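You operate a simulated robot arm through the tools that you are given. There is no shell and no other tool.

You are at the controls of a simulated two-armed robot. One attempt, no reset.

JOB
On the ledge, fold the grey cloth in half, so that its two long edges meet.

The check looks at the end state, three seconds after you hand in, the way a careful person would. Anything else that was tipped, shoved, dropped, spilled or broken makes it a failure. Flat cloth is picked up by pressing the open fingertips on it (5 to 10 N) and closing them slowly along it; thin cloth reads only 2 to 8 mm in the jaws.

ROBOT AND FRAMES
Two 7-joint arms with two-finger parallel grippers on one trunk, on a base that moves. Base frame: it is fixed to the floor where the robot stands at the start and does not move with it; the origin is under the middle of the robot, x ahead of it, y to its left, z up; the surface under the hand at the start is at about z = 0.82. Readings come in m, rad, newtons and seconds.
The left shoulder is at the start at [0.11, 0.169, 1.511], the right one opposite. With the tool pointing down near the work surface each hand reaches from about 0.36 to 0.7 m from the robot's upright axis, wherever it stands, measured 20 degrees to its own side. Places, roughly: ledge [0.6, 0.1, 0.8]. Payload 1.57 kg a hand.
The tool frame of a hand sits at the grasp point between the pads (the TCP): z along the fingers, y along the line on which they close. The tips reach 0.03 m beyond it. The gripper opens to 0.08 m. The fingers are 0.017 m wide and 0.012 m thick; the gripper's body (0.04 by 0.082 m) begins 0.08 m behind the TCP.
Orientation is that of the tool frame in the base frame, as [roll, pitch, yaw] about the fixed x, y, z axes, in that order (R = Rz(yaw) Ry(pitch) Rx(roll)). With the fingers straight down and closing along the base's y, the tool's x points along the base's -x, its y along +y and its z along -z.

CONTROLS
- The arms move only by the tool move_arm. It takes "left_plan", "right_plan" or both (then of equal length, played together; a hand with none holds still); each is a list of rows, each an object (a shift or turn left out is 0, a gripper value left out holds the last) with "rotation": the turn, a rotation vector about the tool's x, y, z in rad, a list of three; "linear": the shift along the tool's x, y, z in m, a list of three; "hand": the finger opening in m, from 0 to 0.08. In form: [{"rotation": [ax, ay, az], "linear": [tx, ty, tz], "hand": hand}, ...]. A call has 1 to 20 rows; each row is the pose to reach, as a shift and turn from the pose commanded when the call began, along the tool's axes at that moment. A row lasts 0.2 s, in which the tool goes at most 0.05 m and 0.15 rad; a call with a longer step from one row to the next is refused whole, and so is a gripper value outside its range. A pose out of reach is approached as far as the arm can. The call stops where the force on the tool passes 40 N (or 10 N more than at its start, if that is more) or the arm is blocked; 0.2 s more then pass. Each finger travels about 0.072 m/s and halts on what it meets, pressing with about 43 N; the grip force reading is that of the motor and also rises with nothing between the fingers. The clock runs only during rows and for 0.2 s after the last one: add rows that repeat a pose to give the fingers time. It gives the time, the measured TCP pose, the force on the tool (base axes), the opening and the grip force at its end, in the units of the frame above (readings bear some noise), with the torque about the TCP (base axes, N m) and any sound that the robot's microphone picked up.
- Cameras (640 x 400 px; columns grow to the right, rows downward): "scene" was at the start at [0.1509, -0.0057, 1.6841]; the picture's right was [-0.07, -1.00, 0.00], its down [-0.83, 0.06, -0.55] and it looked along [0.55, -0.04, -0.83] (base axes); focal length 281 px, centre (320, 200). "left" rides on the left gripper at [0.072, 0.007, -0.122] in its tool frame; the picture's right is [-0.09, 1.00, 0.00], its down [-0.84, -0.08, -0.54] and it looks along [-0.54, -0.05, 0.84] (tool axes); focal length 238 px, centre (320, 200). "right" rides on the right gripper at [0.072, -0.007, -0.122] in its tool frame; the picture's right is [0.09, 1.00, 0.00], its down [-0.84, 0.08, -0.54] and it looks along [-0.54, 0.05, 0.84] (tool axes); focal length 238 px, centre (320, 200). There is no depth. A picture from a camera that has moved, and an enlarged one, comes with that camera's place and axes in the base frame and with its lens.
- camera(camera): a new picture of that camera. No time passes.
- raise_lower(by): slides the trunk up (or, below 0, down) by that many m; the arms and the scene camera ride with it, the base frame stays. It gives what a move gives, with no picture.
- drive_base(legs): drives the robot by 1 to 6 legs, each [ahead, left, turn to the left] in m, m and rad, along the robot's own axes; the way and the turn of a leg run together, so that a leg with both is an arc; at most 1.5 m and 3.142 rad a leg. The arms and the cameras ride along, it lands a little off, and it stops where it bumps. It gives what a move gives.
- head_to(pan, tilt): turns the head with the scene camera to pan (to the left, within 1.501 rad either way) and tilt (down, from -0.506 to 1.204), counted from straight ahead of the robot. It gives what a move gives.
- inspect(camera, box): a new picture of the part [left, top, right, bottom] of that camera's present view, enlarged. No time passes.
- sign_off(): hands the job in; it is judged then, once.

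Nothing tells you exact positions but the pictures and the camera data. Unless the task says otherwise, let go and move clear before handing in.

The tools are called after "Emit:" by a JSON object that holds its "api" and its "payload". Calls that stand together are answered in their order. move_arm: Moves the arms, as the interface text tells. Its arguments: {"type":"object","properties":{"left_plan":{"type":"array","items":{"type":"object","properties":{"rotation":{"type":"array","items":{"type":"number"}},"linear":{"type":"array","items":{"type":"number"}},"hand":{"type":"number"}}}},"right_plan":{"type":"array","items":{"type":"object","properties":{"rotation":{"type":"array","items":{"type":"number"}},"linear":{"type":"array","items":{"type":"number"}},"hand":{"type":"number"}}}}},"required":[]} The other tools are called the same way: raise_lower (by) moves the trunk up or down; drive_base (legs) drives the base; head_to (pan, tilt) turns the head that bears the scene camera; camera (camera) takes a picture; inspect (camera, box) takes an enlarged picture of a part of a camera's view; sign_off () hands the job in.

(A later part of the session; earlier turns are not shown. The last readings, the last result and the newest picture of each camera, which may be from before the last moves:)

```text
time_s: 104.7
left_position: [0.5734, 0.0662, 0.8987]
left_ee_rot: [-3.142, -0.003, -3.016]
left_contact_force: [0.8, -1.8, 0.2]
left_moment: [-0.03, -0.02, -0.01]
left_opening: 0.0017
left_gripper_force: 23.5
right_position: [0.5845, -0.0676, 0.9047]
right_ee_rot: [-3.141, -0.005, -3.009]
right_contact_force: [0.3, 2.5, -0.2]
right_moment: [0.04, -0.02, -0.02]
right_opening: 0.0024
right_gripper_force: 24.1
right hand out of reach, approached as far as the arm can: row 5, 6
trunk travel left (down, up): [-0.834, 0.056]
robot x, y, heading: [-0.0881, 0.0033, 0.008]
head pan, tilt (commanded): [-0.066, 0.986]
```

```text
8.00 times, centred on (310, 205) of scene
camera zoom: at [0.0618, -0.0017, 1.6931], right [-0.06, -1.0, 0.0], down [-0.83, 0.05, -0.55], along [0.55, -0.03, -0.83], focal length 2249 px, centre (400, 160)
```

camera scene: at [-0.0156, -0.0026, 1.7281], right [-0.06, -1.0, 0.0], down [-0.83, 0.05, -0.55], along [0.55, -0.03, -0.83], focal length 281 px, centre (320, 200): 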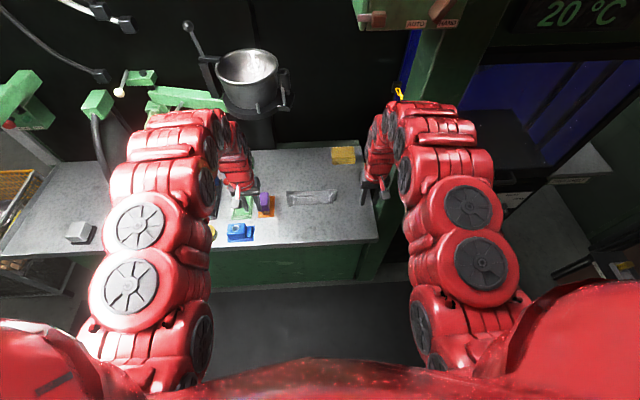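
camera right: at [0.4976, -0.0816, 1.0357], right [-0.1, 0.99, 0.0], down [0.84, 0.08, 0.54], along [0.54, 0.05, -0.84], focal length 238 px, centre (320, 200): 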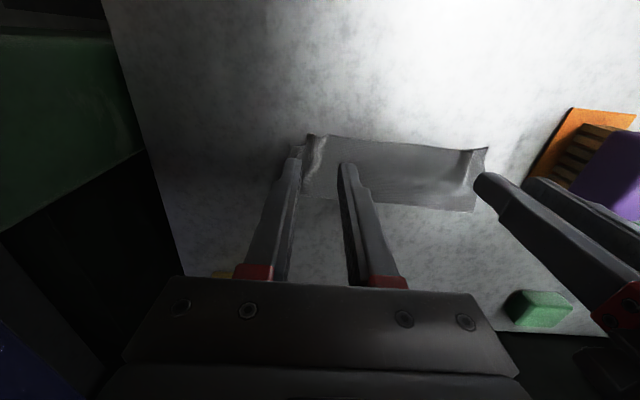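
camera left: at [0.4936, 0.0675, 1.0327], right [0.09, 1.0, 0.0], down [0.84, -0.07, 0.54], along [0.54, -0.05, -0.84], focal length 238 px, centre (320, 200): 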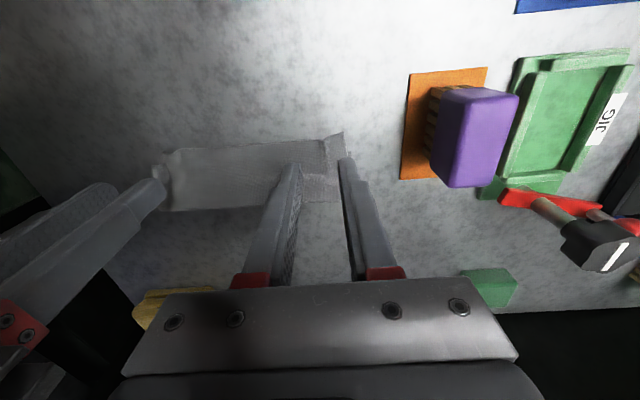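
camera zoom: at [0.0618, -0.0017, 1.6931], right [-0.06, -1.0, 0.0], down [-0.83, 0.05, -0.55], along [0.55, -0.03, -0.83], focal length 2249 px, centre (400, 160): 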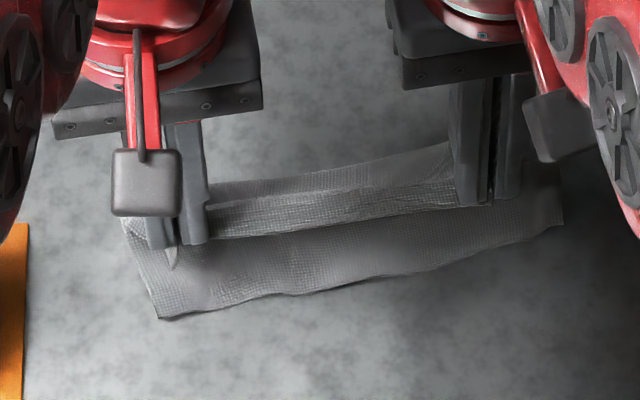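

The far edge now stays put while the near edge moves. The right hand is at the end of its reach, so I move the left back 1.3 cm and then drive the base forward 1.3 cm, which brings only the right hand forward.

Emit:
{"api": "move_arm", "payload": {"left_plan": [{"linear": [0.004, 0, 0]}, {"linear": [0.009, 0, 0]}, {"linear": [0.013, 0, 0]}, {"linear": [0.013, 0, 0]}]}}

Emit:
{"api": "drive_base", "payload": {"legs": [[0.014, 0, 0]]}}

Emit:
{"api": "inspect", "payload": {"camera": "left", "box": [110, 80, 430, 280]}}

Emit:
{"api": "inspect", "payload": {"camera": "scene", "box": [270, 180, 350, 230]}}

```text
time_s: 105.7
left_position: [0.5617, 0.0637, 0.8975]
left_ee_rot: [-3.139, -0.004, -3.016]
left_contact_force: [0.2, -0.1, 0.3]
left_moment: [0.02, 0.0, -0.03]
left_opening: 0.0018
left_gripper_force: 23.7
right_position: [0.584, -0.0666, 0.9046]
right_ee_rot: [3.141, -0.003, -3.012]
right_contact_force: [0.7, 0.9, -0.1]
right_moment: [0.05, 0.03, -0.03]
right_opening: 0.0028
right_gripper_force: 23.3
trunk travel left (down, up): [-0.834, 0.056]
robot x, y, heading: [-0.0932, 0.001, 0.011]
head pan, tilt (commanded): [-0.066, 0.986]
```

```text
time_s: 106.4
left_position: [0.5727, 0.0638, 0.901]
left_ee_rot: [-3.14, 0.001, -3.018]
left_contact_force: [0.0, -1.1, 0.2]
left_moment: [0.0, 0.01, -0.05]
left_opening: 0.002
left_gripper_force: 23.7
right_position: [0.5955, -0.0667, 0.9069]
right_ee_rot: [3.141, -0.001, -3.013]
right_contact_force: [-0.7, 0.1, 0.4]
right_moment: [0.02, -0.03, -0.03]
right_opening: 0.0026
right_gripper_force: 23.8
trunk travel left (down, up): [-0.834, 0.056]
robot x, y, heading: [-0.076, -0.0, 0.013]
head pan, tilt (commanded): [-0.066, 0.986]
```

```text
2.00 times, centred on (270, 180) of left
camera zoom: at [0.5004, 0.0604, 1.021], right [-0.03, 1.0, 0.0], down [0.84, 0.03, 0.54], along [0.54, 0.02, -0.84], focal length 477 px, centre (420, 240)
```

zoom: 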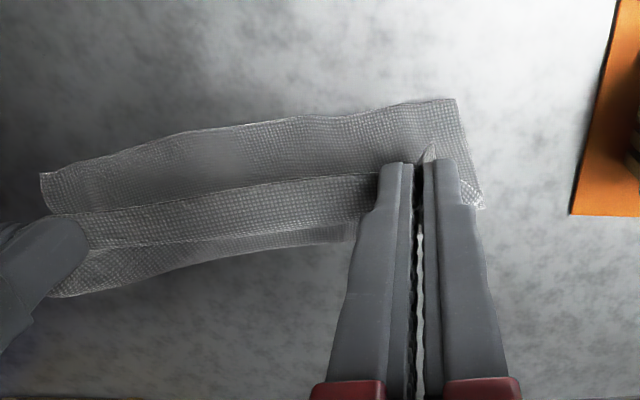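

```text
8.00 times, centred on (310, 205) of scene
camera zoom: at [0.0709, -0.0016, 1.6936], right [-0.06, -1.0, 0.0], down [-0.83, 0.05, -0.55], along [0.55, -0.03, -0.83], focal length 2249 px, centre (400, 160)
```

zoom: 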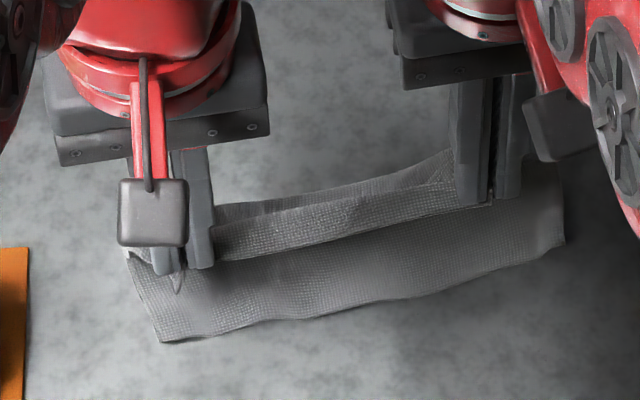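

Now the two edges are parallel, with the near edge about 1 cm ahead, which allows for the far edge being carried forward at the end. I lower straight down by 2.5 cm.

Emit:
{"api": "move_arm", "payload": {"left_plan": [{"linear": [0, 0, 0.005]}, {"linear": [0, 0, 0.01]}, {"linear": [0, 0, 0.015]}, {"linear": [0, 0, 0.02]}, {"linear": [0, 0, 0.025]}, {"linear": [0, 0, 0.025]}], "right_plan": [{"linear": [0, 0, 0.006]}, {"linear": [0, 0, 0.012]}, {"linear": [0, 0, 0.018]}, {"linear": [0, 0, 0.024]}, {"linear": [0, 0, 0.031]}, {"linear": [0, 0, 0.031]}]}}

Emit:
{"api": "inspect", "payload": {"camera": "left", "box": [110, 80, 430, 280]}}

Emit:
{"api": "inspect", "payload": {"camera": "right", "box": [230, 80, 550, 280]}}

Emit:
{"api": "inspect", "payload": {"camera": "scene", "box": [270, 180, 350, 230]}}

```text
time_s: 107.8
left_position: [0.575, 0.0648, 0.8718]
left_ee_rot: [-3.14, -0.001, -3.016]
left_contact_force: [-0.1, -2.1, 1.0]
left_moment: [-0.02, 0.02, -0.01]
left_opening: 0.0017
left_gripper_force: 23.5
right_position: [0.5883, -0.0684, 0.8826]
right_ee_rot: [-3.14, -0.003, -3.013]
right_contact_force: [-0.3, 1.3, -1.0]
right_moment: [0.02, 0.02, -0.04]
right_opening: 0.0025
right_gripper_force: 23.6
right hand out of reach, approached as far as the arm can: row 2, 3, 4, 5, 6
trunk travel left (down, up): [-0.834, 0.056]
robot x, y, heading: [-0.0772, 0.0036, 0.012]
head pan, tilt (commanded): [-0.066, 0.986]
```

```text
2.00 times, centred on (270, 180) of left
camera zoom: at [0.5031, 0.0605, 0.9934], right [-0.03, 1.0, 0.0], down [0.84, 0.03, 0.54], along [0.54, 0.02, -0.84], focal length 477 px, centre (420, 240)
```

zoom: 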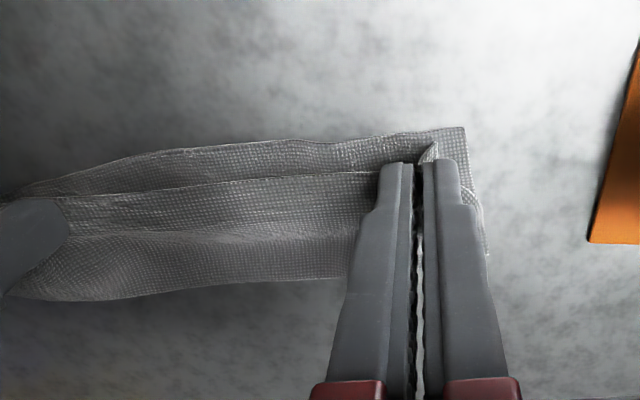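

```text
2.00 times, centred on (390, 180) of right
camera zoom: at [0.5204, -0.0855, 1.0049], right [-0.22, 0.98, 0.0], down [0.82, 0.18, 0.54], along [0.53, 0.12, -0.84], focal length 477 px, centre (180, 240)
```

zoom: 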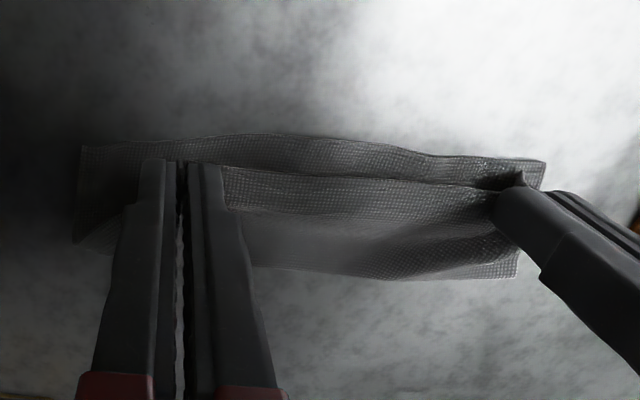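

```text
8.00 times, centred on (310, 205) of scene
camera zoom: at [0.0763, -0.0011, 1.693], right [-0.06, -1.0, 0.0], down [-0.83, 0.05, -0.55], along [0.55, -0.03, -0.83], focal length 2249 px, centre (400, 160)
```

zoom: 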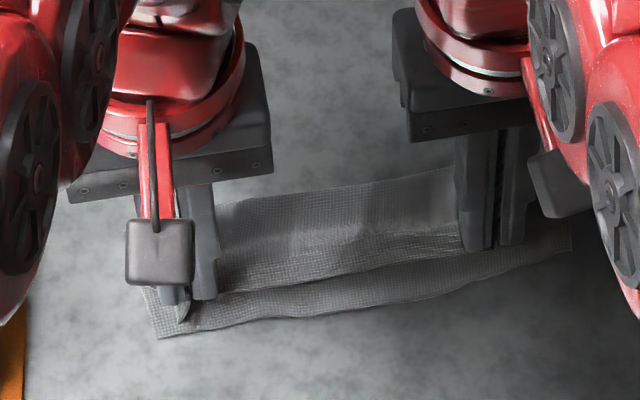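

The right hand is at the end of its reach again, lagging by about 1 cm. I bring both arms in slightly and drive the base forward 1.8 cm, so that the right ends 1 cm further forward and the left about where it is; then I lower with the trunk.

Emit:
{"api": "move_arm", "payload": {"left_plan": [{"linear": [0.005, 0, 0]}, {"linear": [0.01, 0, 0]}, {"linear": [0.015, 0, 0]}, {"linear": [0.015, 0, 0]}], "right_plan": [{"linear": [0.003, 0, 0]}, {"linear": [0.006, 0, 0]}, {"linear": [0.008, 0, 0]}, {"linear": [0.008, 0, 0]}]}}

Emit:
{"api": "drive_base", "payload": {"legs": [[0.019, 0, 0]]}}

Emit:
{"api": "inspect", "payload": {"camera": "left", "box": [110, 80, 430, 280]}}

Emit:
{"api": "inspect", "payload": {"camera": "scene", "box": [270, 180, 350, 230]}}

```text
time_s: 108.8
left_position: [0.5604, 0.0618, 0.8724]
left_ee_rot: [-3.14, -0.001, -3.015]
left_contact_force: [-0.2, -1.5, 0.4]
left_moment: [-0.02, -0.02, -0.03]
left_opening: 0.0019
left_gripper_force: 23.4
right_position: [0.5809, -0.0709, 0.8837]
right_ee_rot: [3.14, -0.003, -3.012]
right_contact_force: [-0.3, 1.2, -0.6]
right_moment: [0.06, 0.01, 0.01]
right_opening: 0.0024
right_gripper_force: 23.8
trunk travel left (down, up): [-0.834, 0.056]
robot x, y, heading: [-0.0776, 0.0022, 0.008]
head pan, tilt (commanded): [-0.066, 0.986]
```

```text
time_s: 109.6
left_position: [0.5751, 0.062, 0.8731]
left_ee_rot: [-3.141, 0.002, -3.015]
left_contact_force: [0.9, -1.8, 0.8]
left_moment: [-0.09, -0.06, 0.0]
left_opening: 0.0021
left_gripper_force: 23.8
right_position: [0.5961, -0.0691, 0.887]
right_ee_rot: [-3.14, -0.001, -3.013]
right_contact_force: [-1.4, 1.7, -0.4]
right_moment: [0.04, -0.02, -0.05]
right_opening: 0.0026
right_gripper_force: 23.8
trunk travel left (down, up): [-0.834, 0.056]
robot x, y, heading: [-0.0594, 0.0034, 0.006]
head pan, tilt (commanded): [-0.066, 0.986]
```

```text
2.00 times, centred on (270, 180) of left
camera zoom: at [0.5035, 0.0587, 0.9954], right [-0.03, 1.0, 0.0], down [0.84, 0.03, 0.54], along [0.54, 0.02, -0.84], focal length 477 px, centre (420, 240)
```

zoom: 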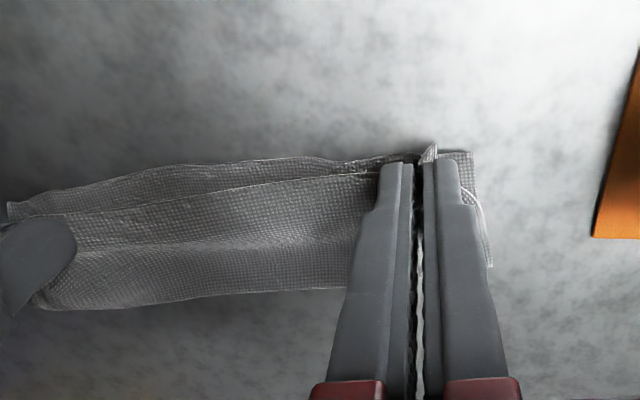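

```text
8.00 times, centred on (310, 205) of scene
camera zoom: at [0.0884, -0.0014, 1.6937], right [-0.06, -1.0, 0.0], down [-0.83, 0.05, -0.55], along [0.55, -0.03, -0.83], focal length 2249 px, centre (400, 160)
```

zoom: 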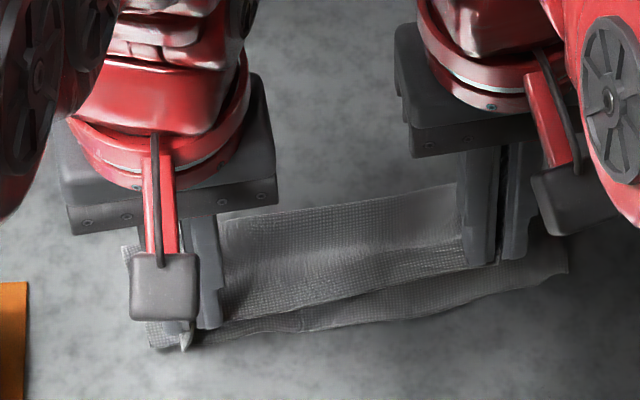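

Emit:
{"api": "raise_lower", "payload": {"by": -0.01}}

Emit:
{"api": "move_arm", "payload": {"left_plan": [{"linear": [-0.001, 0, 0]}, {"linear": [-0.003, 0, 0]}, {"linear": [-0.003, 0, 0]}], "right_plan": [{"linear": [0, 0, 0.004]}, {"linear": [0, 0, 0.008]}, {"linear": [0, 0, 0.011]}]}}

Emit:
{"api": "inspect", "payload": {"camera": "left", "box": [110, 80, 430, 280]}}

Emit:
{"api": "inspect", "payload": {"camera": "right", "box": [230, 80, 550, 280]}}

Emit:
{"api": "inspect", "payload": {"camera": "scene", "box": [270, 180, 350, 230]}}

```text
time_s: 110.2
left_position: [0.5786, 0.0628, 0.8625]
left_ee_rot: [-3.139, 0.0, -3.015]
left_contact_force: [-0.6, -0.7, 0.0]
left_moment: [-0.05, 0.05, -0.02]
left_opening: 0.0018
left_gripper_force: 23.7
right_position: [0.5986, -0.0709, 0.8746]
right_ee_rot: [3.141, -0.002, -3.013]
right_contact_force: [-0.8, 1.8, -0.5]
right_moment: [0.04, -0.02, -0.04]
right_opening: 0.0024
right_gripper_force: 24.2
trunk travel left (down, up): [-0.824, 0.066]
robot x, y, heading: [-0.0596, 0.004, 0.008]
head pan, tilt (commanded): [-0.066, 0.986]
```

```text
time_s: 111.0
left_position: [0.582, 0.0623, 0.8624]
left_ee_rot: [-3.141, -0.002, -3.016]
left_contact_force: [0.0, -0.8, 0.6]
left_moment: [0.01, 0.01, -0.04]
left_opening: 0.0017
left_gripper_force: 23.5
right_position: [0.598, -0.0694, 0.8618]
right_ee_rot: [3.141, -0.005, -3.011]
right_contact_force: [0.5, 0.1, 0.7]
right_moment: [0.01, 0.0, -0.03]
right_opening: 0.0023
right_gripper_force: 24.1
trunk travel left (down, up): [-0.824, 0.066]
robot x, y, heading: [-0.0594, 0.0045, 0.008]
head pan, tilt (commanded): [-0.066, 0.986]
```

```text
2.00 times, centred on (270, 180) of left
camera zoom: at [0.5097, 0.0588, 0.9834], right [-0.03, 1.0, 0.0], down [0.84, 0.03, 0.54], along [0.54, 0.02, -0.84], focal length 477 px, centre (420, 240)
```

zoom: 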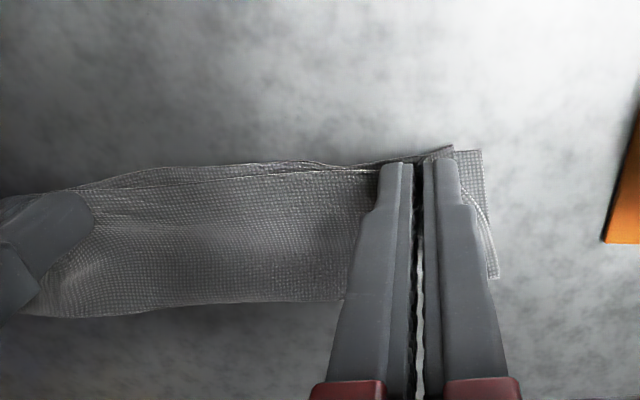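

```text
2.00 times, centred on (390, 180) of right
camera zoom: at [0.53, -0.0861, 0.9838], right [-0.22, 0.98, 0.0], down [0.82, 0.19, 0.54], along [0.52, 0.12, -0.84], focal length 477 px, centre (180, 240)
```

zoom: 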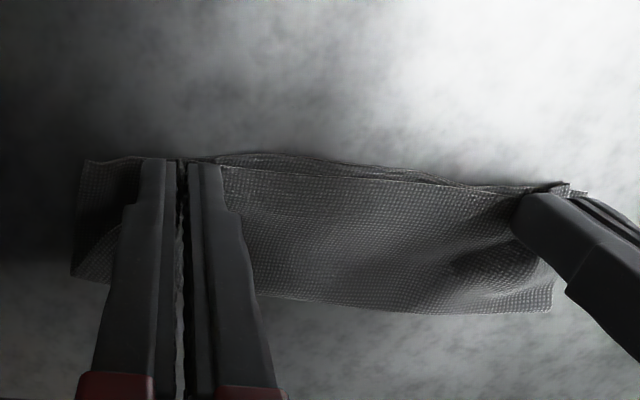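

```text
8.00 times, centred on (310, 205) of scene
camera zoom: at [0.0944, -0.0012, 1.683], right [-0.06, -1.0, 0.0], down [-0.83, 0.05, -0.55], along [0.55, -0.03, -0.83], focal length 2249 px, centre (400, 160)
```

zoom: 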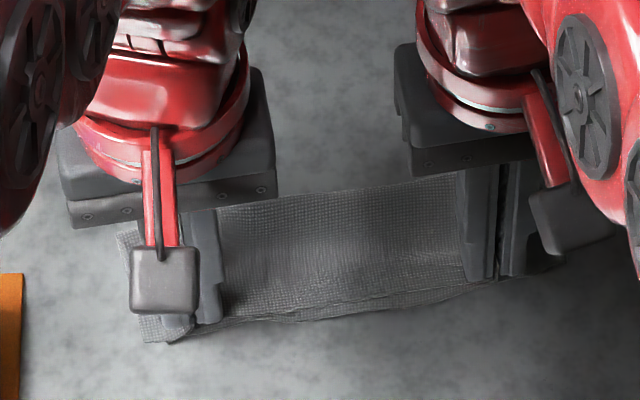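

Now the two edges lie together all along, within a few millimetres, including the left corner (about 5 mm in x). I lower the last 7 mm straight down and look once more.

Emit:
{"api": "move_arm", "payload": {"left_plan": [{"linear": [0, 0, 0.003]}, {"linear": [0, 0, 0.006]}, {"linear": [0, 0, 0.0075]}, {"linear": [0, 0, 0.0075]}], "right_plan": [{"linear": [0, 0, 0.003]}, {"linear": [0, 0, 0.006]}, {"linear": [0, 0, 0.007]}, {"linear": [0, 0, 0.007]}]}}

Emit:
{"api": "inspect", "payload": {"camera": "left", "box": [110, 80, 430, 280]}}

Emit:
{"api": "inspect", "payload": {"camera": "right", "box": [230, 80, 550, 280]}}

Emit:
{"api": "inspect", "payload": {"camera": "scene", "box": [270, 180, 350, 230]}}

```text
time_s: 112.0
left_position: [0.581, 0.0636, 0.8544]
left_ee_rot: [-3.14, -0.003, -3.016]
left_contact_force: [-0.7, -1.1, -0.3]
left_moment: [-0.04, -0.02, -0.04]
left_opening: 0.002
left_gripper_force: 23.7
right_position: [0.5979, -0.0703, 0.8553]
right_ee_rot: [-3.141, -0.003, -3.012]
right_contact_force: [0.2, 0.4, -0.8]
right_moment: [0.01, -0.03, 0.01]
right_opening: 0.0023
right_gripper_force: 24.0
trunk travel left (down, up): [-0.824, 0.066]
robot x, y, heading: [-0.0577, 0.0028, 0.014]
head pan, tilt (commanded): [-0.066, 0.986]
```

```text
2.00 times, centred on (270, 180) of left
camera zoom: at [0.5092, 0.0592, 0.9754], right [-0.03, 1.0, 0.0], down [0.84, 0.03, 0.54], along [0.54, 0.02, -0.84], focal length 477 px, centre (420, 240)
```

zoom: 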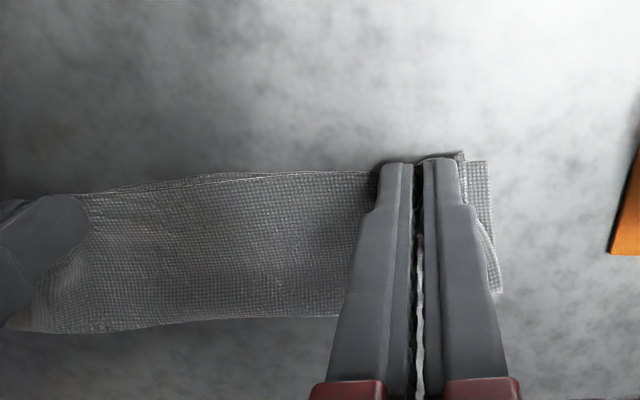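

```text
2.00 times, centred on (390, 180) of right
camera zoom: at [0.53, -0.0861, 0.9777], right [-0.22, 0.98, 0.0], down [0.82, 0.19, 0.54], along [0.53, 0.12, -0.84], focal length 477 px, centre (180, 240)
```

zoom: 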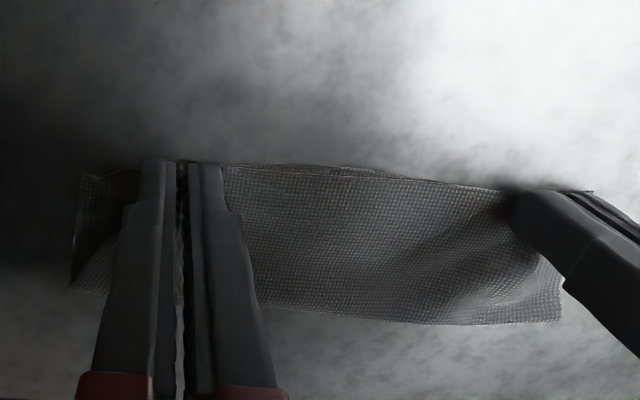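

```text
8.00 times, centred on (310, 205) of scene
camera zoom: at [0.0941, -0.0012, 1.6831], right [-0.06, -1.0, 0.0], down [-0.83, 0.05, -0.55], along [0.55, -0.03, -0.83], focal length 2249 px, centre (400, 160)
```

zoom: 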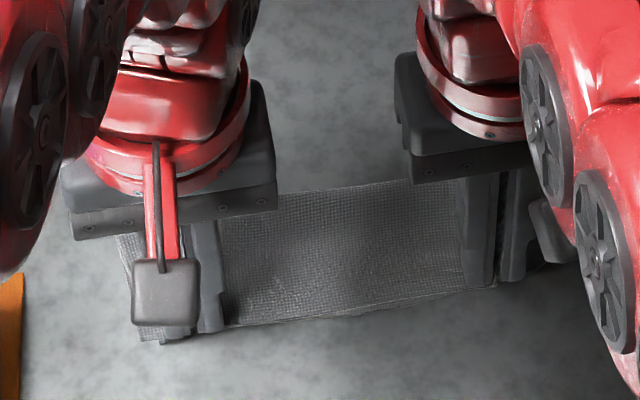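

The edges coincide along the whole middle, and at the corners only a centimetre of width is still taken up in the pinched rucks. I touch down lightly before opening, so that the opening fingers spread the rucks outward.

Emit:
{"api": "move_arm", "payload": {"left_plan": [{"linear": [0, 0, 0.0005]}, {"linear": [0, 0, 0.001]}, {"linear": [0, 0, 0.001]}], "right_plan": [{"linear": [0, 0, 0.0007]}, {"linear": [0, 0, 0.0014]}, {"linear": [0, 0, 0.0014]}]}}

```text
time_s: 112.8
left_position: [0.5814, 0.062, 0.8538]
left_ee_rot: [-3.139, -0.003, -3.017]
left_contact_force: [-0.1, 0.1, 1.2]
left_moment: [-0.02, -0.01, -0.02]
left_opening: 0.0019
left_gripper_force: 23.7
right_position: [0.5981, -0.0713, 0.8546]
right_ee_rot: [3.141, -0.004, -3.011]
right_contact_force: [0.1, 0.7, 0.0]
right_moment: [0.03, -0.02, -0.05]
right_opening: 0.0026
right_gripper_force: 24.0
trunk travel left (down, up): [-0.824, 0.066]
robot x, y, heading: [-0.0559, 0.0016, 0.007]
head pan, tilt (commanded): [-0.066, 0.986]
```

Emit:
{"api": "move_arm", "payload": {"left_plan": [{"linear": [0, 0, 0.0005]}, {"linear": [0, 0, 0.0008]}, {"linear": [0, 0, 0.0008]}], "right_plan": [{"linear": [0, 0, 0.0006]}, {"linear": [0, 0, 0.0012]}, {"linear": [0, 0, 0.0012]}]}}

```text
time_s: 113.6
left_position: [0.5814, 0.0627, 0.8535]
left_ee_rot: [-3.14, -0.002, -3.017]
left_contact_force: [-0.1, -0.5, 2.4]
left_moment: [-0.03, 0.01, -0.04]
left_opening: 0.0019
left_gripper_force: 23.9
right_position: [0.5981, -0.0698, 0.8545]
right_ee_rot: [3.141, -0.004, -3.012]
right_contact_force: [-0.1, 1.2, -0.7]
right_moment: [0.02, 0.03, -0.02]
right_opening: 0.0022
right_gripper_force: 24.0
trunk travel left (down, up): [-0.824, 0.066]
robot x, y, heading: [-0.0582, 0.0002, 0.012]
head pan, tilt (commanded): [-0.066, 0.986]
```

Emit:
{"api": "move_arm", "payload": {"left_plan": [{"linear": [0, 0, 0.0003]}, {"linear": [0, 0, 0.0003]}, {"linear": [0, 0, 0.0003]}], "right_plan": [{"linear": [0, 0, 0.0006]}, {"linear": [0, 0, 0.0012]}, {"linear": [0, 0, 0.0012]}]}}

```text
time_s: 114.4
left_position: [0.581, 0.0625, 0.853]
left_ee_rot: [-3.14, -0.002, -3.018]
left_contact_force: [0.2, -0.9, 3.6]
left_moment: [-0.01, -0.03, -0.05]
left_opening: 0.0019
left_gripper_force: 24.0
right_position: [0.5982, -0.0705, 0.8542]
right_ee_rot: [3.141, -0.005, -3.013]
right_contact_force: [0.2, 1.0, 0.1]
right_moment: [0.01, -0.01, -0.03]
right_opening: 0.0026
right_gripper_force: 23.9
trunk travel left (down, up): [-0.824, 0.066]
robot x, y, heading: [-0.06, 0.0035, 0.008]
head pan, tilt (commanded): [-0.066, 0.986]
```

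Emit:
{"api": "move_arm", "payload": {"left_plan": [{"linear": [0, 0, -0.0015]}, {"linear": [0, 0, -0.0015]}]}}

Emit:
{"api": "raise_lower", "payload": {"by": -0.0015}}

```text
time_s: 115.0
left_position: [0.5808, 0.0622, 0.8539]
left_ee_rot: [3.141, -0.001, -3.017]
left_contact_force: [-0.2, -1.9, 0.4]
left_moment: [-0.04, 0.01, 0.0]
left_opening: 0.0021
left_gripper_force: 23.6
right_position: [0.5977, -0.0718, 0.8539]
right_ee_rot: [3.141, -0.003, -3.012]
right_contact_force: [0.2, 1.8, -0.2]
right_moment: [0.04, 0.01, -0.01]
right_opening: 0.0023
right_gripper_force: 23.8
trunk travel left (down, up): [-0.824, 0.066]
robot x, y, heading: [-0.0598, 0.0023, 0.01]
head pan, tilt (commanded): [-0.066, 0.986]
```

```text
time_s: 115.5
left_position: [0.5813, 0.0624, 0.8525]
left_ee_rot: [-3.139, -0.002, -3.013]
left_contact_force: [-0.5, -1.5, 5.7]
left_moment: [-0.03, 0.06, -0.01]
left_opening: 0.0021
left_gripper_force: 24.3
right_position: [0.5971, -0.0706, 0.8526]
right_ee_rot: [3.14, -0.002, -3.011]
right_contact_force: [0.3, 1.1, 1.4]
right_moment: [0.0, 0.05, -0.03]
right_opening: 0.0026
right_gripper_force: 23.5
trunk travel left (down, up): [-0.823, 0.067]
robot x, y, heading: [-0.059, 0.0022, 0.013]
head pan, tilt (commanded): [-0.066, 0.986]
```

Left 5.7 N, right 1.4 N: light contact on both. Now I open slowly while each hand moves outward at half the rate, so that the inner fingers stay put and the outer ones stretch the corners out.

Emit:
{"api": "move_arm", "payload": {"left_plan": [{"linear": [0, 0.0015, 0], "hand": 0.005}, {"linear": [0, 0.003, 0], "hand": 0.008}, {"linear": [0, 0.0045, 0], "hand": 0.011}, {"linear": [0, 0.006, 0], "hand": 0.014}, {"linear": [0, 0.0075, 0], "hand": 0.017}, {"linear": [0, 0.009, 0], "hand": 0.02}, {"linear": [0, 0.0105, 0], "hand": 0.023}, {"linear": [0, 0.012, 0], "hand": 0.026}, {"linear": [0, 0.012, 0], "hand": 0.026}], "right_plan": [{"linear": [0, -0.0015, 0], "hand": 0.005}, {"linear": [0, -0.003, 0], "hand": 0.008}, {"linear": [0, -0.0045, 0], "hand": 0.011}, {"linear": [0, -0.006, 0], "hand": 0.014}, {"linear": [0, -0.0075, 0], "hand": 0.017}, {"linear": [0, -0.009, 0], "hand": 0.02}, {"linear": [0, -0.0105, 0], "hand": 0.023}, {"linear": [0, -0.012, 0], "hand": 0.026}, {"linear": [0, -0.012, 0], "hand": 0.026}]}}

Emit:
{"api": "inspect", "payload": {"camera": "left", "box": [110, 80, 430, 280]}}

Emit:
{"api": "inspect", "payload": {"camera": "right", "box": [230, 80, 550, 280]}}

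```text
time_s: 117.5
left_position: [0.5803, 0.0752, 0.8538]
left_ee_rot: [-3.14, -0.003, -3.017]
left_contact_force: [-0.5, -0.2, 0.5]
left_moment: [-0.03, -0.03, 0.02]
left_opening: 0.0262
left_gripper_force: 0.0
right_position: [0.599, -0.0817, 0.854]
right_ee_rot: [-3.141, -0.004, -3.013]
right_contact_force: [0.8, 0.0, 0.8]
right_moment: [0.06, -0.01, 0.0]
right_opening: 0.0264
right_gripper_force: 0.3
trunk travel left (down, up): [-0.823, 0.067]
robot x, y, heading: [-0.0575, -0.0001, 0.008]
head pan, tilt (commanded): [-0.066, 0.986]
```

```text
2.00 times, centred on (270, 180) of left
camera zoom: at [0.5078, 0.0714, 0.9741], right [-0.03, 1.0, 0.0], down [0.84, 0.03, 0.54], along [0.54, 0.02, -0.84], focal length 477 px, centre (420, 240)
```

zoom: 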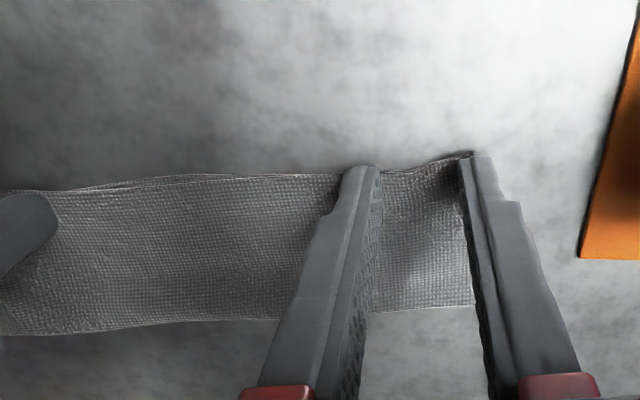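

```text
2.00 times, centred on (390, 180) of right
camera zoom: at [0.5308, -0.0986, 0.9751], right [-0.22, 0.98, 0.0], down [0.82, 0.19, 0.54], along [0.53, 0.12, -0.84], focal length 477 px, centre (180, 240)
```

zoom: 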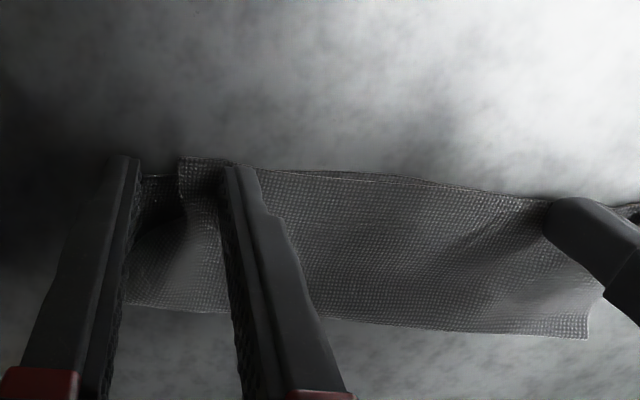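

The left ruck has been pulled flat. On the right the top corner still falls short of the lower one. I lift both hands clear and look from above.

Emit:
{"api": "move_arm", "payload": {"left_plan": [{"linear": [0, 0, -0.004]}, {"linear": [0, 0, -0.012]}, {"linear": [0, 0, -0.03]}, {"linear": [0, 0, -0.05]}, {"linear": [0, 0, -0.06]}, {"linear": [0, 0, -0.06]}], "right_plan": [{"linear": [0, 0, -0.004]}, {"linear": [0, 0, -0.012]}, {"linear": [0, 0, -0.03]}, {"linear": [0, 0, -0.05]}, {"linear": [0, 0, -0.06]}, {"linear": [0, 0, -0.06]}]}}

Emit:
{"api": "inspect", "payload": {"camera": "left", "box": [110, 70, 430, 270]}}

Emit:
{"api": "inspect", "payload": {"camera": "right", "box": [230, 70, 550, 270]}}

Emit:
{"api": "inspect", "payload": {"camera": "scene", "box": [270, 170, 350, 220]}}

```text
time_s: 118.9
left_position: [0.581, 0.0737, 0.9114]
left_ee_rot: [-3.141, -0.002, -3.016]
left_contact_force: [-0.6, 0.2, -0.8]
left_moment: [0.0, 0.01, -0.01]
left_opening: 0.0258
left_gripper_force: 0.0
right_position: [0.5987, -0.0827, 0.9126]
right_ee_rot: [3.141, -0.003, -3.012]
right_contact_force: [-0.3, 0.1, 0.7]
right_moment: [0.0, -0.01, 0.04]
right_opening: 0.0261
right_gripper_force: 0.1
trunk travel left (down, up): [-0.823, 0.067]
robot x, y, heading: [-0.0521, 0.0035, 0.01]
head pan, tilt (commanded): [-0.066, 0.986]
```

```text
2.00 times, centred on (270, 170) of left
camera zoom: at [0.509, 0.0711, 1.0331], right [-0.03, 1.0, 0.0], down [0.84, 0.03, 0.54], along [0.54, 0.02, -0.84], focal length 477 px, centre (420, 260)
```

zoom: 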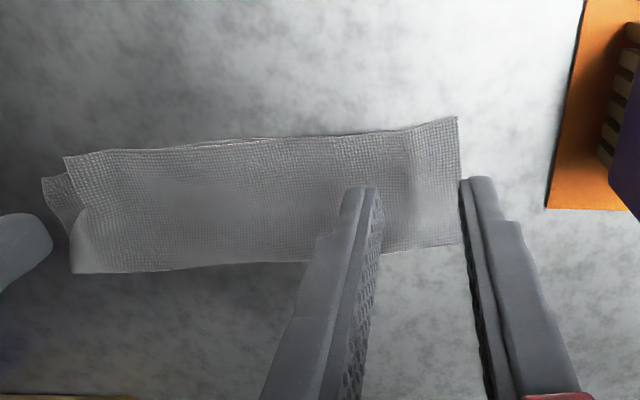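

```text
2.00 times, centred on (390, 170) of right
camera zoom: at [0.5311, -0.0997, 1.035], right [-0.22, 0.98, 0.0], down [0.82, 0.18, 0.54], along [0.53, 0.12, -0.84], focal length 477 px, centre (180, 260)
```

zoom: 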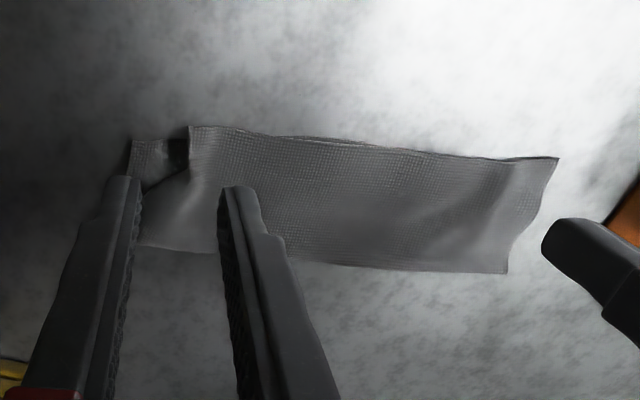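

```text
8.00 times, centred on (310, 195) of scene
camera zoom: at [0.0942, -0.0015, 1.6815], right [-0.06, -1.0, 0.0], down [-0.83, 0.05, -0.55], along [0.55, -0.03, -0.83], focal length 2249 px, centre (400, 240)
```

zoom: 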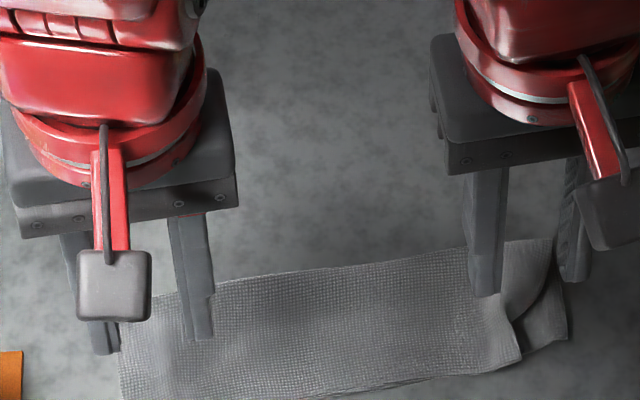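

The left corner and the whole long edge now lie neatly together; only the top right corner is still about 2 cm short, held by a small ruck. I drive in 1.5 cm for reach and set the right hand above that ruck with a narrow opening, to spread it the same way.

Emit:
{"api": "drive_base", "payload": {"legs": [[0.015, 0, 0]]}}

Emit:
{"api": "move_arm", "payload": {"right_plan": [{"linear": [0.006, 0.0045, 0.0], "hand": 0.02}, {"linear": [0.011, 0.009, 0.0], "hand": 0.012}, {"linear": [0.0155, 0.0128, 0.01], "hand": 0.012}, {"linear": [0.0155, 0.0128, 0.025]}, {"linear": [0.0155, 0.0128, 0.025]}], "left_plan": [{"linear": [0, 0.01, -0.01]}, {"linear": [0, 0.02, -0.02]}, {"linear": [0, 0.02, -0.02]}, {"linear": [0, 0.02, -0.02]}, {"linear": [0, 0.02, -0.02]}]}}

Emit:
{"api": "inspect", "payload": {"camera": "right", "box": [240, 90, 400, 190]}}

Emit:
{"api": "inspect", "payload": {"camera": "left", "box": [80, 70, 400, 270]}}

```text
time_s: 119.7
left_position: [0.5932, 0.0755, 0.9138]
left_ee_rot: [-3.14, 0.002, -3.016]
left_contact_force: [0.1, -0.5, -0.5]
left_moment: [-0.02, -0.02, 0.03]
left_opening: 0.0258
left_gripper_force: 0.0
right_position: [0.6123, -0.0838, 0.9155]
right_ee_rot: [3.141, -0.003, -3.012]
right_contact_force: [-0.3, 0.3, -0.7]
right_moment: [-0.01, -0.04, 0.03]
right_opening: 0.0259
right_gripper_force: 0.1
trunk travel left (down, up): [-0.823, 0.067]
robot x, y, heading: [-0.0441, 0.0006, 0.013]
head pan, tilt (commanded): [-0.066, 0.986]
```

```text
time_s: 120.9
left_position: [0.593, 0.0948, 0.9313]
left_ee_rot: [-3.139, -0.001, -3.017]
left_contact_force: [-0.4, -0.7, -0.3]
left_moment: [0.01, 0.02, -0.01]
left_opening: 0.0259
left_gripper_force: 0.2
right_position: [0.5974, -0.0724, 0.8882]
right_ee_rot: [-3.142, -0.004, -3.009]
right_contact_force: [-0.3, -0.6, 0.6]
right_moment: [0.0, -0.01, 0.02]
right_opening: 0.0122
right_gripper_force: 0.1
trunk travel left (down, up): [-0.823, 0.067]
robot x, y, heading: [-0.0408, -0.0001, 0.007]
head pan, tilt (commanded): [-0.066, 0.986]
```

```text
4.00 times, centred on (320, 140) of right
camera zoom: at [0.5284, -0.089, 1.0102], right [-0.22, 0.98, 0.0], down [0.82, 0.19, 0.54], along [0.53, 0.12, -0.84], focal length 953 px, centre (320, 440)
```

zoom: 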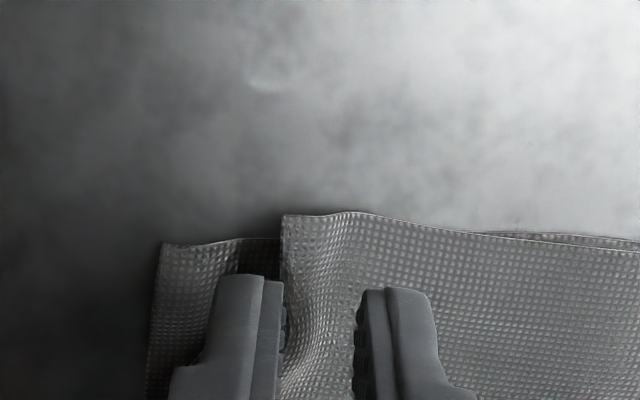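

```text
2.00 times, centred on (240, 170) of left
camera zoom: at [0.5208, 0.0911, 1.0533], right [-0.03, 1.0, 0.0], down [0.84, 0.03, 0.54], along [0.54, 0.02, -0.84], focal length 477 px, centre (480, 260)
```

zoom: 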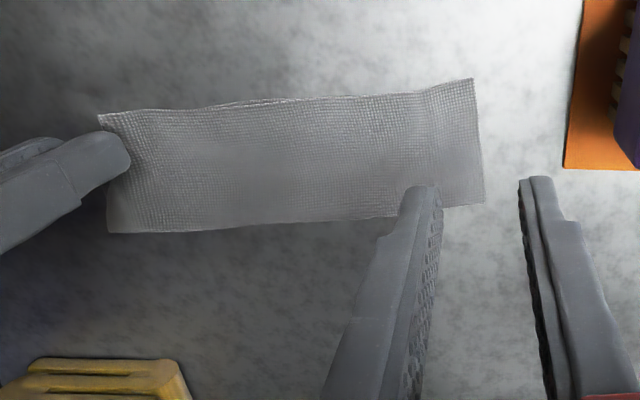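

From here I can see the fold is very even. The outer right finger is just beside the top corner, so I shift the hand 1 cm inward, put it on the corner, and go down.

Emit:
{"api": "move_arm", "payload": {"right_plan": [{"linear": [0, 0.006, 0]}, {"linear": [0, 0.0107, 0.005]}, {"linear": [0, 0.0107, 0.017]}, {"linear": [0, 0.0107, 0.028]}, {"linear": [0, 0.0107, 0.034]}, {"linear": [0, 0.0107, 0.034]}]}}

Emit:
{"api": "inspect", "payload": {"camera": "right", "box": [240, 90, 400, 190]}}

```text
time_s: 122.3
left_position: [0.5929, 0.0948, 0.9323]
left_ee_rot: [-3.139, -0.003, -3.015]
left_contact_force: [-0.4, -1.0, -0.5]
left_moment: [-0.03, -0.03, 0.01]
left_opening: 0.0259
left_gripper_force: 0.0
right_position: [0.5945, -0.0625, 0.854]
right_ee_rot: [-3.141, -0.003, -3.012]
right_contact_force: [0.0, 0.6, 1.8]
right_moment: [0.0, -0.03, 0.01]
right_opening: 0.0122
right_gripper_force: 0.0
trunk travel left (down, up): [-0.823, 0.067]
robot x, y, heading: [-0.0406, 0.0041, 0.008]
head pan, tilt (commanded): [-0.066, 0.986]
```

```text
4.00 times, centred on (320, 140) of right
camera zoom: at [0.5272, -0.0783, 0.9761], right [-0.22, 0.98, 0.0], down [0.82, 0.19, 0.54], along [0.53, 0.12, -0.84], focal length 953 px, centre (320, 440)
```

zoom: 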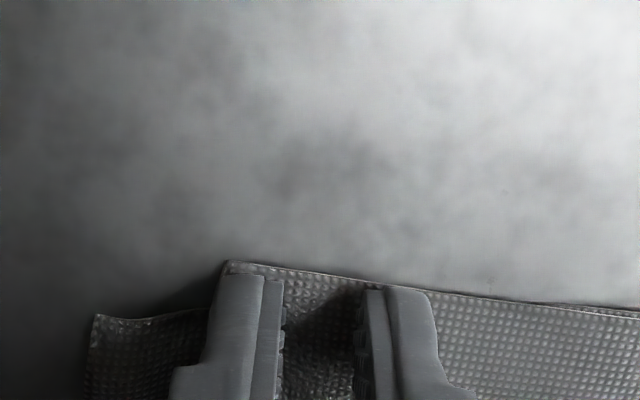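

Emit:
{"api": "move_arm", "payload": {"right_plan": [{"linear": [0, 0, 0.0004]}, {"linear": [0, 0, 0.0007]}, {"linear": [0, 0, 0.0007]}]}}

```text
time_s: 123.1
left_position: [0.5922, 0.0951, 0.9316]
left_ee_rot: [-3.139, -0.001, -3.017]
left_contact_force: [-0.1, -0.1, 0.3]
left_moment: [-0.01, 0.02, -0.02]
left_opening: 0.0258
left_gripper_force: 0.1
right_position: [0.5949, -0.0624, 0.8535]
right_ee_rot: [3.141, -0.004, -3.013]
right_contact_force: [0.6, -0.1, 1.9]
right_moment: [0.01, -0.02, -0.03]
right_opening: 0.012
right_gripper_force: 0.0
trunk travel left (down, up): [-0.823, 0.067]
robot x, y, heading: [-0.043, 0.0024, 0.009]
head pan, tilt (commanded): [-0.066, 0.986]
```

The outer finger sits on the top corner with 2 N. I press slightly more and spread outward, keeping the inner finger in place.

Emit:
{"api": "move_arm", "payload": {"right_plan": [{"linear": [0, 0, 0.0006]}, {"linear": [-0.0001, -0.0013, 0.0006], "rotation": [0, 0, -0.01], "hand": 0.0145}, {"linear": [-0.0003, -0.0025, 0.0006], "rotation": [0, 0, -0.02], "hand": 0.017}, {"linear": [-0.0005, -0.0037, 0.0006], "rotation": [0, 0, -0.03], "hand": 0.0195}, {"linear": [-0.0007, -0.005, 0.0006], "rotation": [0, 0, -0.04], "hand": 0.022}, {"linear": [-0.0009, -0.0062, 0.0006], "rotation": [0, 0, -0.05], "hand": 0.0245}, {"linear": [-0.0012, -0.0075, 0.0006], "rotation": [0, 0, -0.06], "hand": 0.027}, {"linear": [-0.0015, -0.0087, 0.0006], "rotation": [0, 0, -0.07], "hand": 0.0295}, {"linear": [-0.0018, -0.0099, 0.0006], "rotation": [0, 0, -0.08], "hand": 0.032}, {"linear": [-0.0018, -0.0099, 0.0006], "rotation": [0, 0, -0.08], "hand": 0.032}]}}

Emit:
{"api": "inspect", "payload": {"camera": "right", "box": [200, 80, 440, 230]}}

Emit:
{"api": "inspect", "payload": {"camera": "left", "box": [80, 70, 400, 270]}}

```text
time_s: 125.3
left_position: [0.5931, 0.0948, 0.9328]
left_ee_rot: [-3.141, -0.001, -3.015]
left_contact_force: [-0.1, 0.6, -0.1]
left_moment: [-0.03, 0.0, -0.03]
left_opening: 0.026
left_gripper_force: 0.2
right_position: [0.5999, -0.0704, 0.8524]
right_ee_rot: [3.141, -0.002, -2.934]
right_contact_force: [-0.6, 1.8, 7.6]
right_moment: [-0.1, -0.04, 0.0]
right_opening: 0.0302
right_gripper_force: 0.1
trunk travel left (down, up): [-0.823, 0.067]
robot x, y, heading: [-0.0437, 0.0003, 0.007]
head pan, tilt (commanded): [-0.066, 0.986]
```

```text
2.67 times, centred on (320, 155) of right
camera zoom: at [0.5314, -0.093, 0.9751], right [-0.3, 0.95, 0.0], down [0.8, 0.25, 0.54], along [0.52, 0.16, -0.84], focal length 636 px, centre (320, 320)
```

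zoom: 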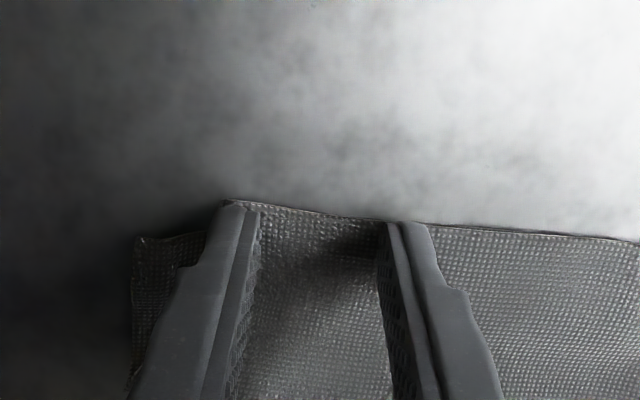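

```text
2.00 times, centred on (240, 170) of left
camera zoom: at [0.5203, 0.0914, 1.0536], right [-0.03, 1.0, 0.0], down [0.84, 0.03, 0.54], along [0.54, 0.02, -0.84], focal length 477 px, centre (480, 260)
```

zoom: 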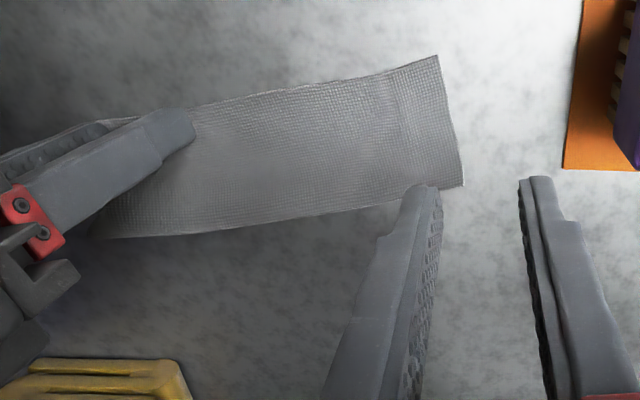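

Pressing moved both layers together, so the corner is still about 2 cm short; it may be tucked under itself. I lift the right hand and take a close look at that corner.

Emit:
{"api": "move_arm", "payload": {"right_plan": [{"linear": [0, 0, -0.004]}, {"linear": [0, 0, -0.015]}, {"linear": [0, 0.01, -0.03]}, {"linear": [0, 0.03, -0.04]}, {"linear": [0, 0.045, -0.04]}, {"linear": [0, 0.045, -0.04]}]}}

Emit:
{"api": "camera", "payload": {"camera": "right"}}

Emit:
{"api": "inspect", "payload": {"camera": "right", "box": [150, 90, 310, 190]}}

Emit:
{"api": "inspect", "payload": {"camera": "left", "box": [110, 90, 230, 190]}}

Emit:
{"api": "inspect", "payload": {"camera": "scene", "box": [270, 170, 350, 220]}}

```text
time_s: 126.7
left_position: [0.5924, 0.0943, 0.9324]
left_ee_rot: [-3.14, -0.002, -3.016]
left_contact_force: [-0.3, -0.1, 0.5]
left_moment: [-0.01, 0.02, -0.01]
left_opening: 0.0261
left_gripper_force: 0.0
right_position: [0.5899, -0.0277, 0.8923]
right_ee_rot: [-3.141, -0.004, -2.933]
right_contact_force: [0.4, -0.2, -0.2]
right_moment: [-0.01, 0.01, 0.02]
right_opening: 0.0321
right_gripper_force: 0.1
trunk travel left (down, up): [-0.823, 0.067]
robot x, y, heading: [-0.0412, 0.0081, 0.007]
head pan, tilt (commanded): [-0.066, 0.986]
```

```text
taken
camera right: at [0.5228, -0.0488, 1.0151], right [-0.3, 0.95, 0.0], down [0.8, 0.25, 0.54], along [0.51, 0.16, -0.84], focal length 238 px, centre (320, 200)
```

right: 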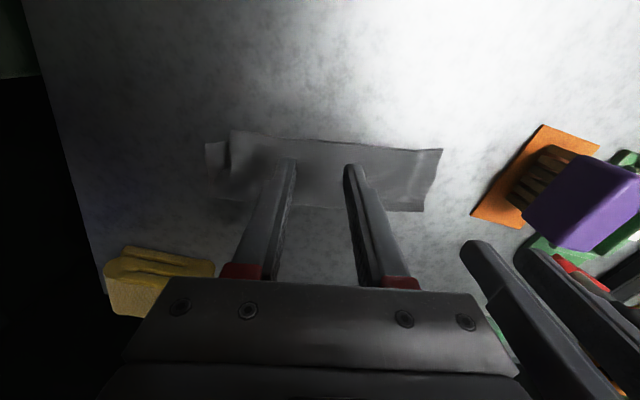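

```text
4.00 times, centred on (230, 140) of right
camera zoom: at [0.5228, -0.0488, 1.0151], right [-0.3, 0.95, 0.0], down [0.8, 0.25, 0.54], along [0.51, 0.16, -0.84], focal length 953 px, centre (680, 440)
```

zoom: 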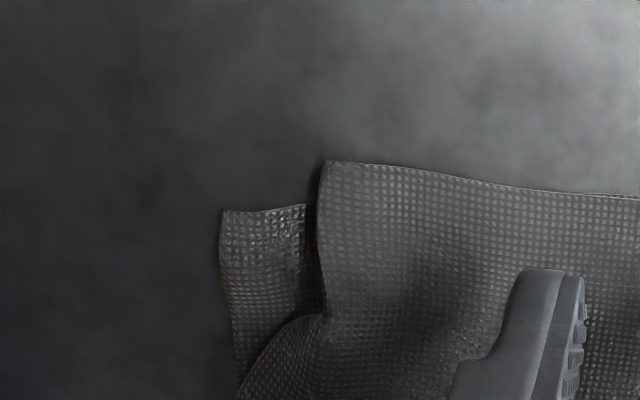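

```text
4.00 times, centred on (170, 140) of left
camera zoom: at [0.5211, 0.0909, 1.0531], right [-0.03, 1.0, 0.0], down [0.84, 0.03, 0.54], along [0.54, 0.02, -0.84], focal length 953 px, centre (920, 440)
```

zoom: 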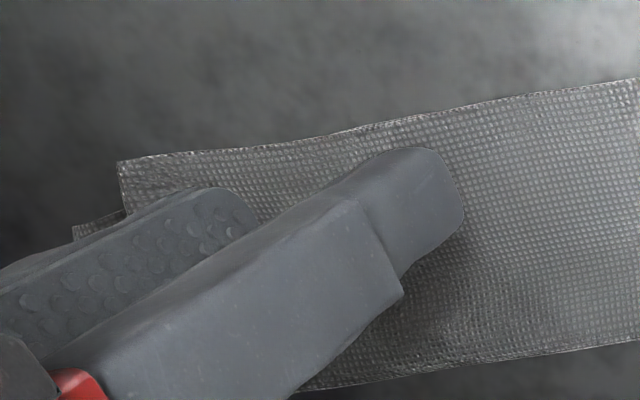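

```text
8.00 times, centred on (310, 195) of scene
camera zoom: at [0.1089, -0.0016, 1.6816], right [-0.06, -1.0, 0.0], down [-0.83, 0.05, -0.55], along [0.55, -0.03, -0.83], focal length 2249 px, centre (400, 240)
```

zoom: 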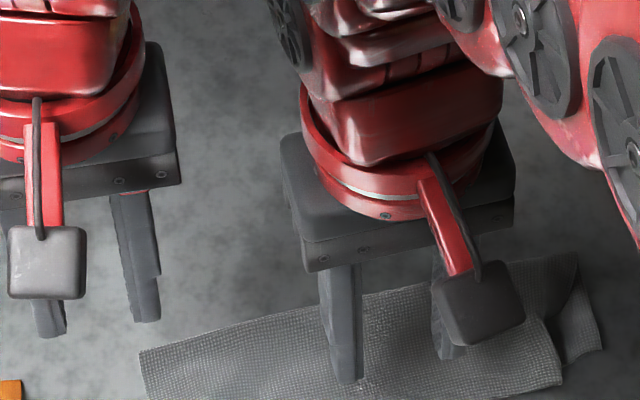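

Comparing with the crease, three corners are within a centimetre of where they should be; only the top right corner is short by 2 cm because of a broad ripple. I'll pin the lower corner with the outer right finger and pull the top corner outward with the inner one; first I get into position.

Emit:
{"api": "drive_base", "payload": {"legs": [[0.015, 0, 0]]}}

Emit:
{"api": "move_arm", "payload": {"right_plan": [{"linear": [0.002, -0.02, 0], "hand": 0.015}, {"linear": [0.004, -0.04, 0]}, {"linear": [0.006, -0.06, 0]}, {"linear": [0.0073, -0.0742, 0]}, {"linear": [0.0073, -0.0742, 0.01]}, {"linear": [0.0073, -0.0742, 0.01]}]}}

Emit:
{"api": "inspect", "payload": {"camera": "right", "box": [240, 90, 400, 190]}}

Emit:
{"api": "inspect", "payload": {"camera": "left", "box": [80, 70, 400, 270]}}

```text
time_s: 127.4
left_position: [0.6042, 0.0935, 0.9346]
left_ee_rot: [-3.141, 0.002, -3.017]
left_contact_force: [-0.6, 0.4, -0.9]
left_moment: [0.01, -0.05, 0.0]
left_opening: 0.0258
left_gripper_force: 0.0
right_position: [0.6024, -0.0268, 0.8963]
right_ee_rot: [3.141, 0.001, -2.933]
right_contact_force: [-0.3, -0.6, 0.5]
right_moment: [-0.01, -0.05, -0.01]
right_opening: 0.0319
right_gripper_force: 0.0
trunk travel left (down, up): [-0.823, 0.067]
robot x, y, heading: [-0.0297, 0.0021, 0.011]
head pan, tilt (commanded): [-0.066, 0.986]
```

```text
time_s: 128.8
left_position: [0.6082, 0.094, 0.9315]
left_ee_rot: [-3.141, -0.001, -3.018]
left_contact_force: [0.0, 0.7, 0.2]
left_moment: [-0.02, -0.02, 0.01]
left_opening: 0.026
left_gripper_force: 0.0
right_position: [0.6143, -0.1009, 0.8819]
right_ee_rot: [-3.141, -0.001, -2.931]
right_contact_force: [0.9, -0.2, 0.3]
right_moment: [-0.02, -0.01, 0.01]
right_opening: 0.0149
right_gripper_force: 0.1
trunk travel left (down, up): [-0.823, 0.067]
robot x, y, heading: [-0.0224, 0.0056, 0.008]
head pan, tilt (commanded): [-0.066, 0.986]
```

```text
4.00 times, centred on (320, 140) of right
camera zoom: at [0.5469, -0.1222, 1.0039], right [-0.3, 0.95, 0.0], down [0.8, 0.25, 0.54], along [0.51, 0.16, -0.84], focal length 953 px, centre (320, 440)
```

zoom: 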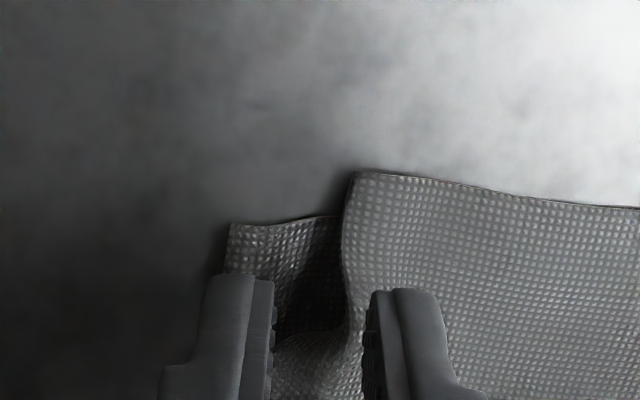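

```text
2.00 times, centred on (240, 170) of left
camera zoom: at [0.5362, 0.0909, 1.0531], right [-0.03, 1.0, 0.0], down [0.84, 0.03, 0.54], along [0.54, 0.02, -0.84], focal length 477 px, centre (480, 260)
```

zoom: 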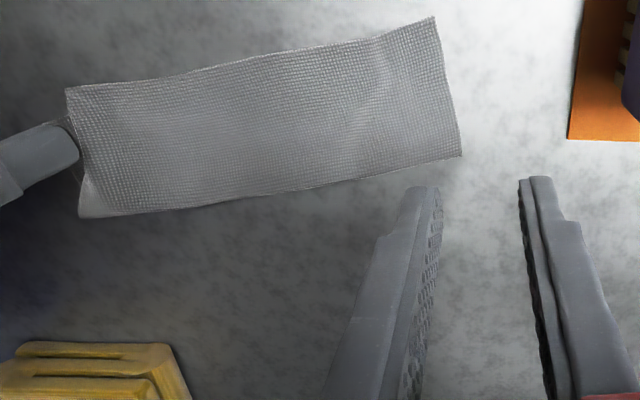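

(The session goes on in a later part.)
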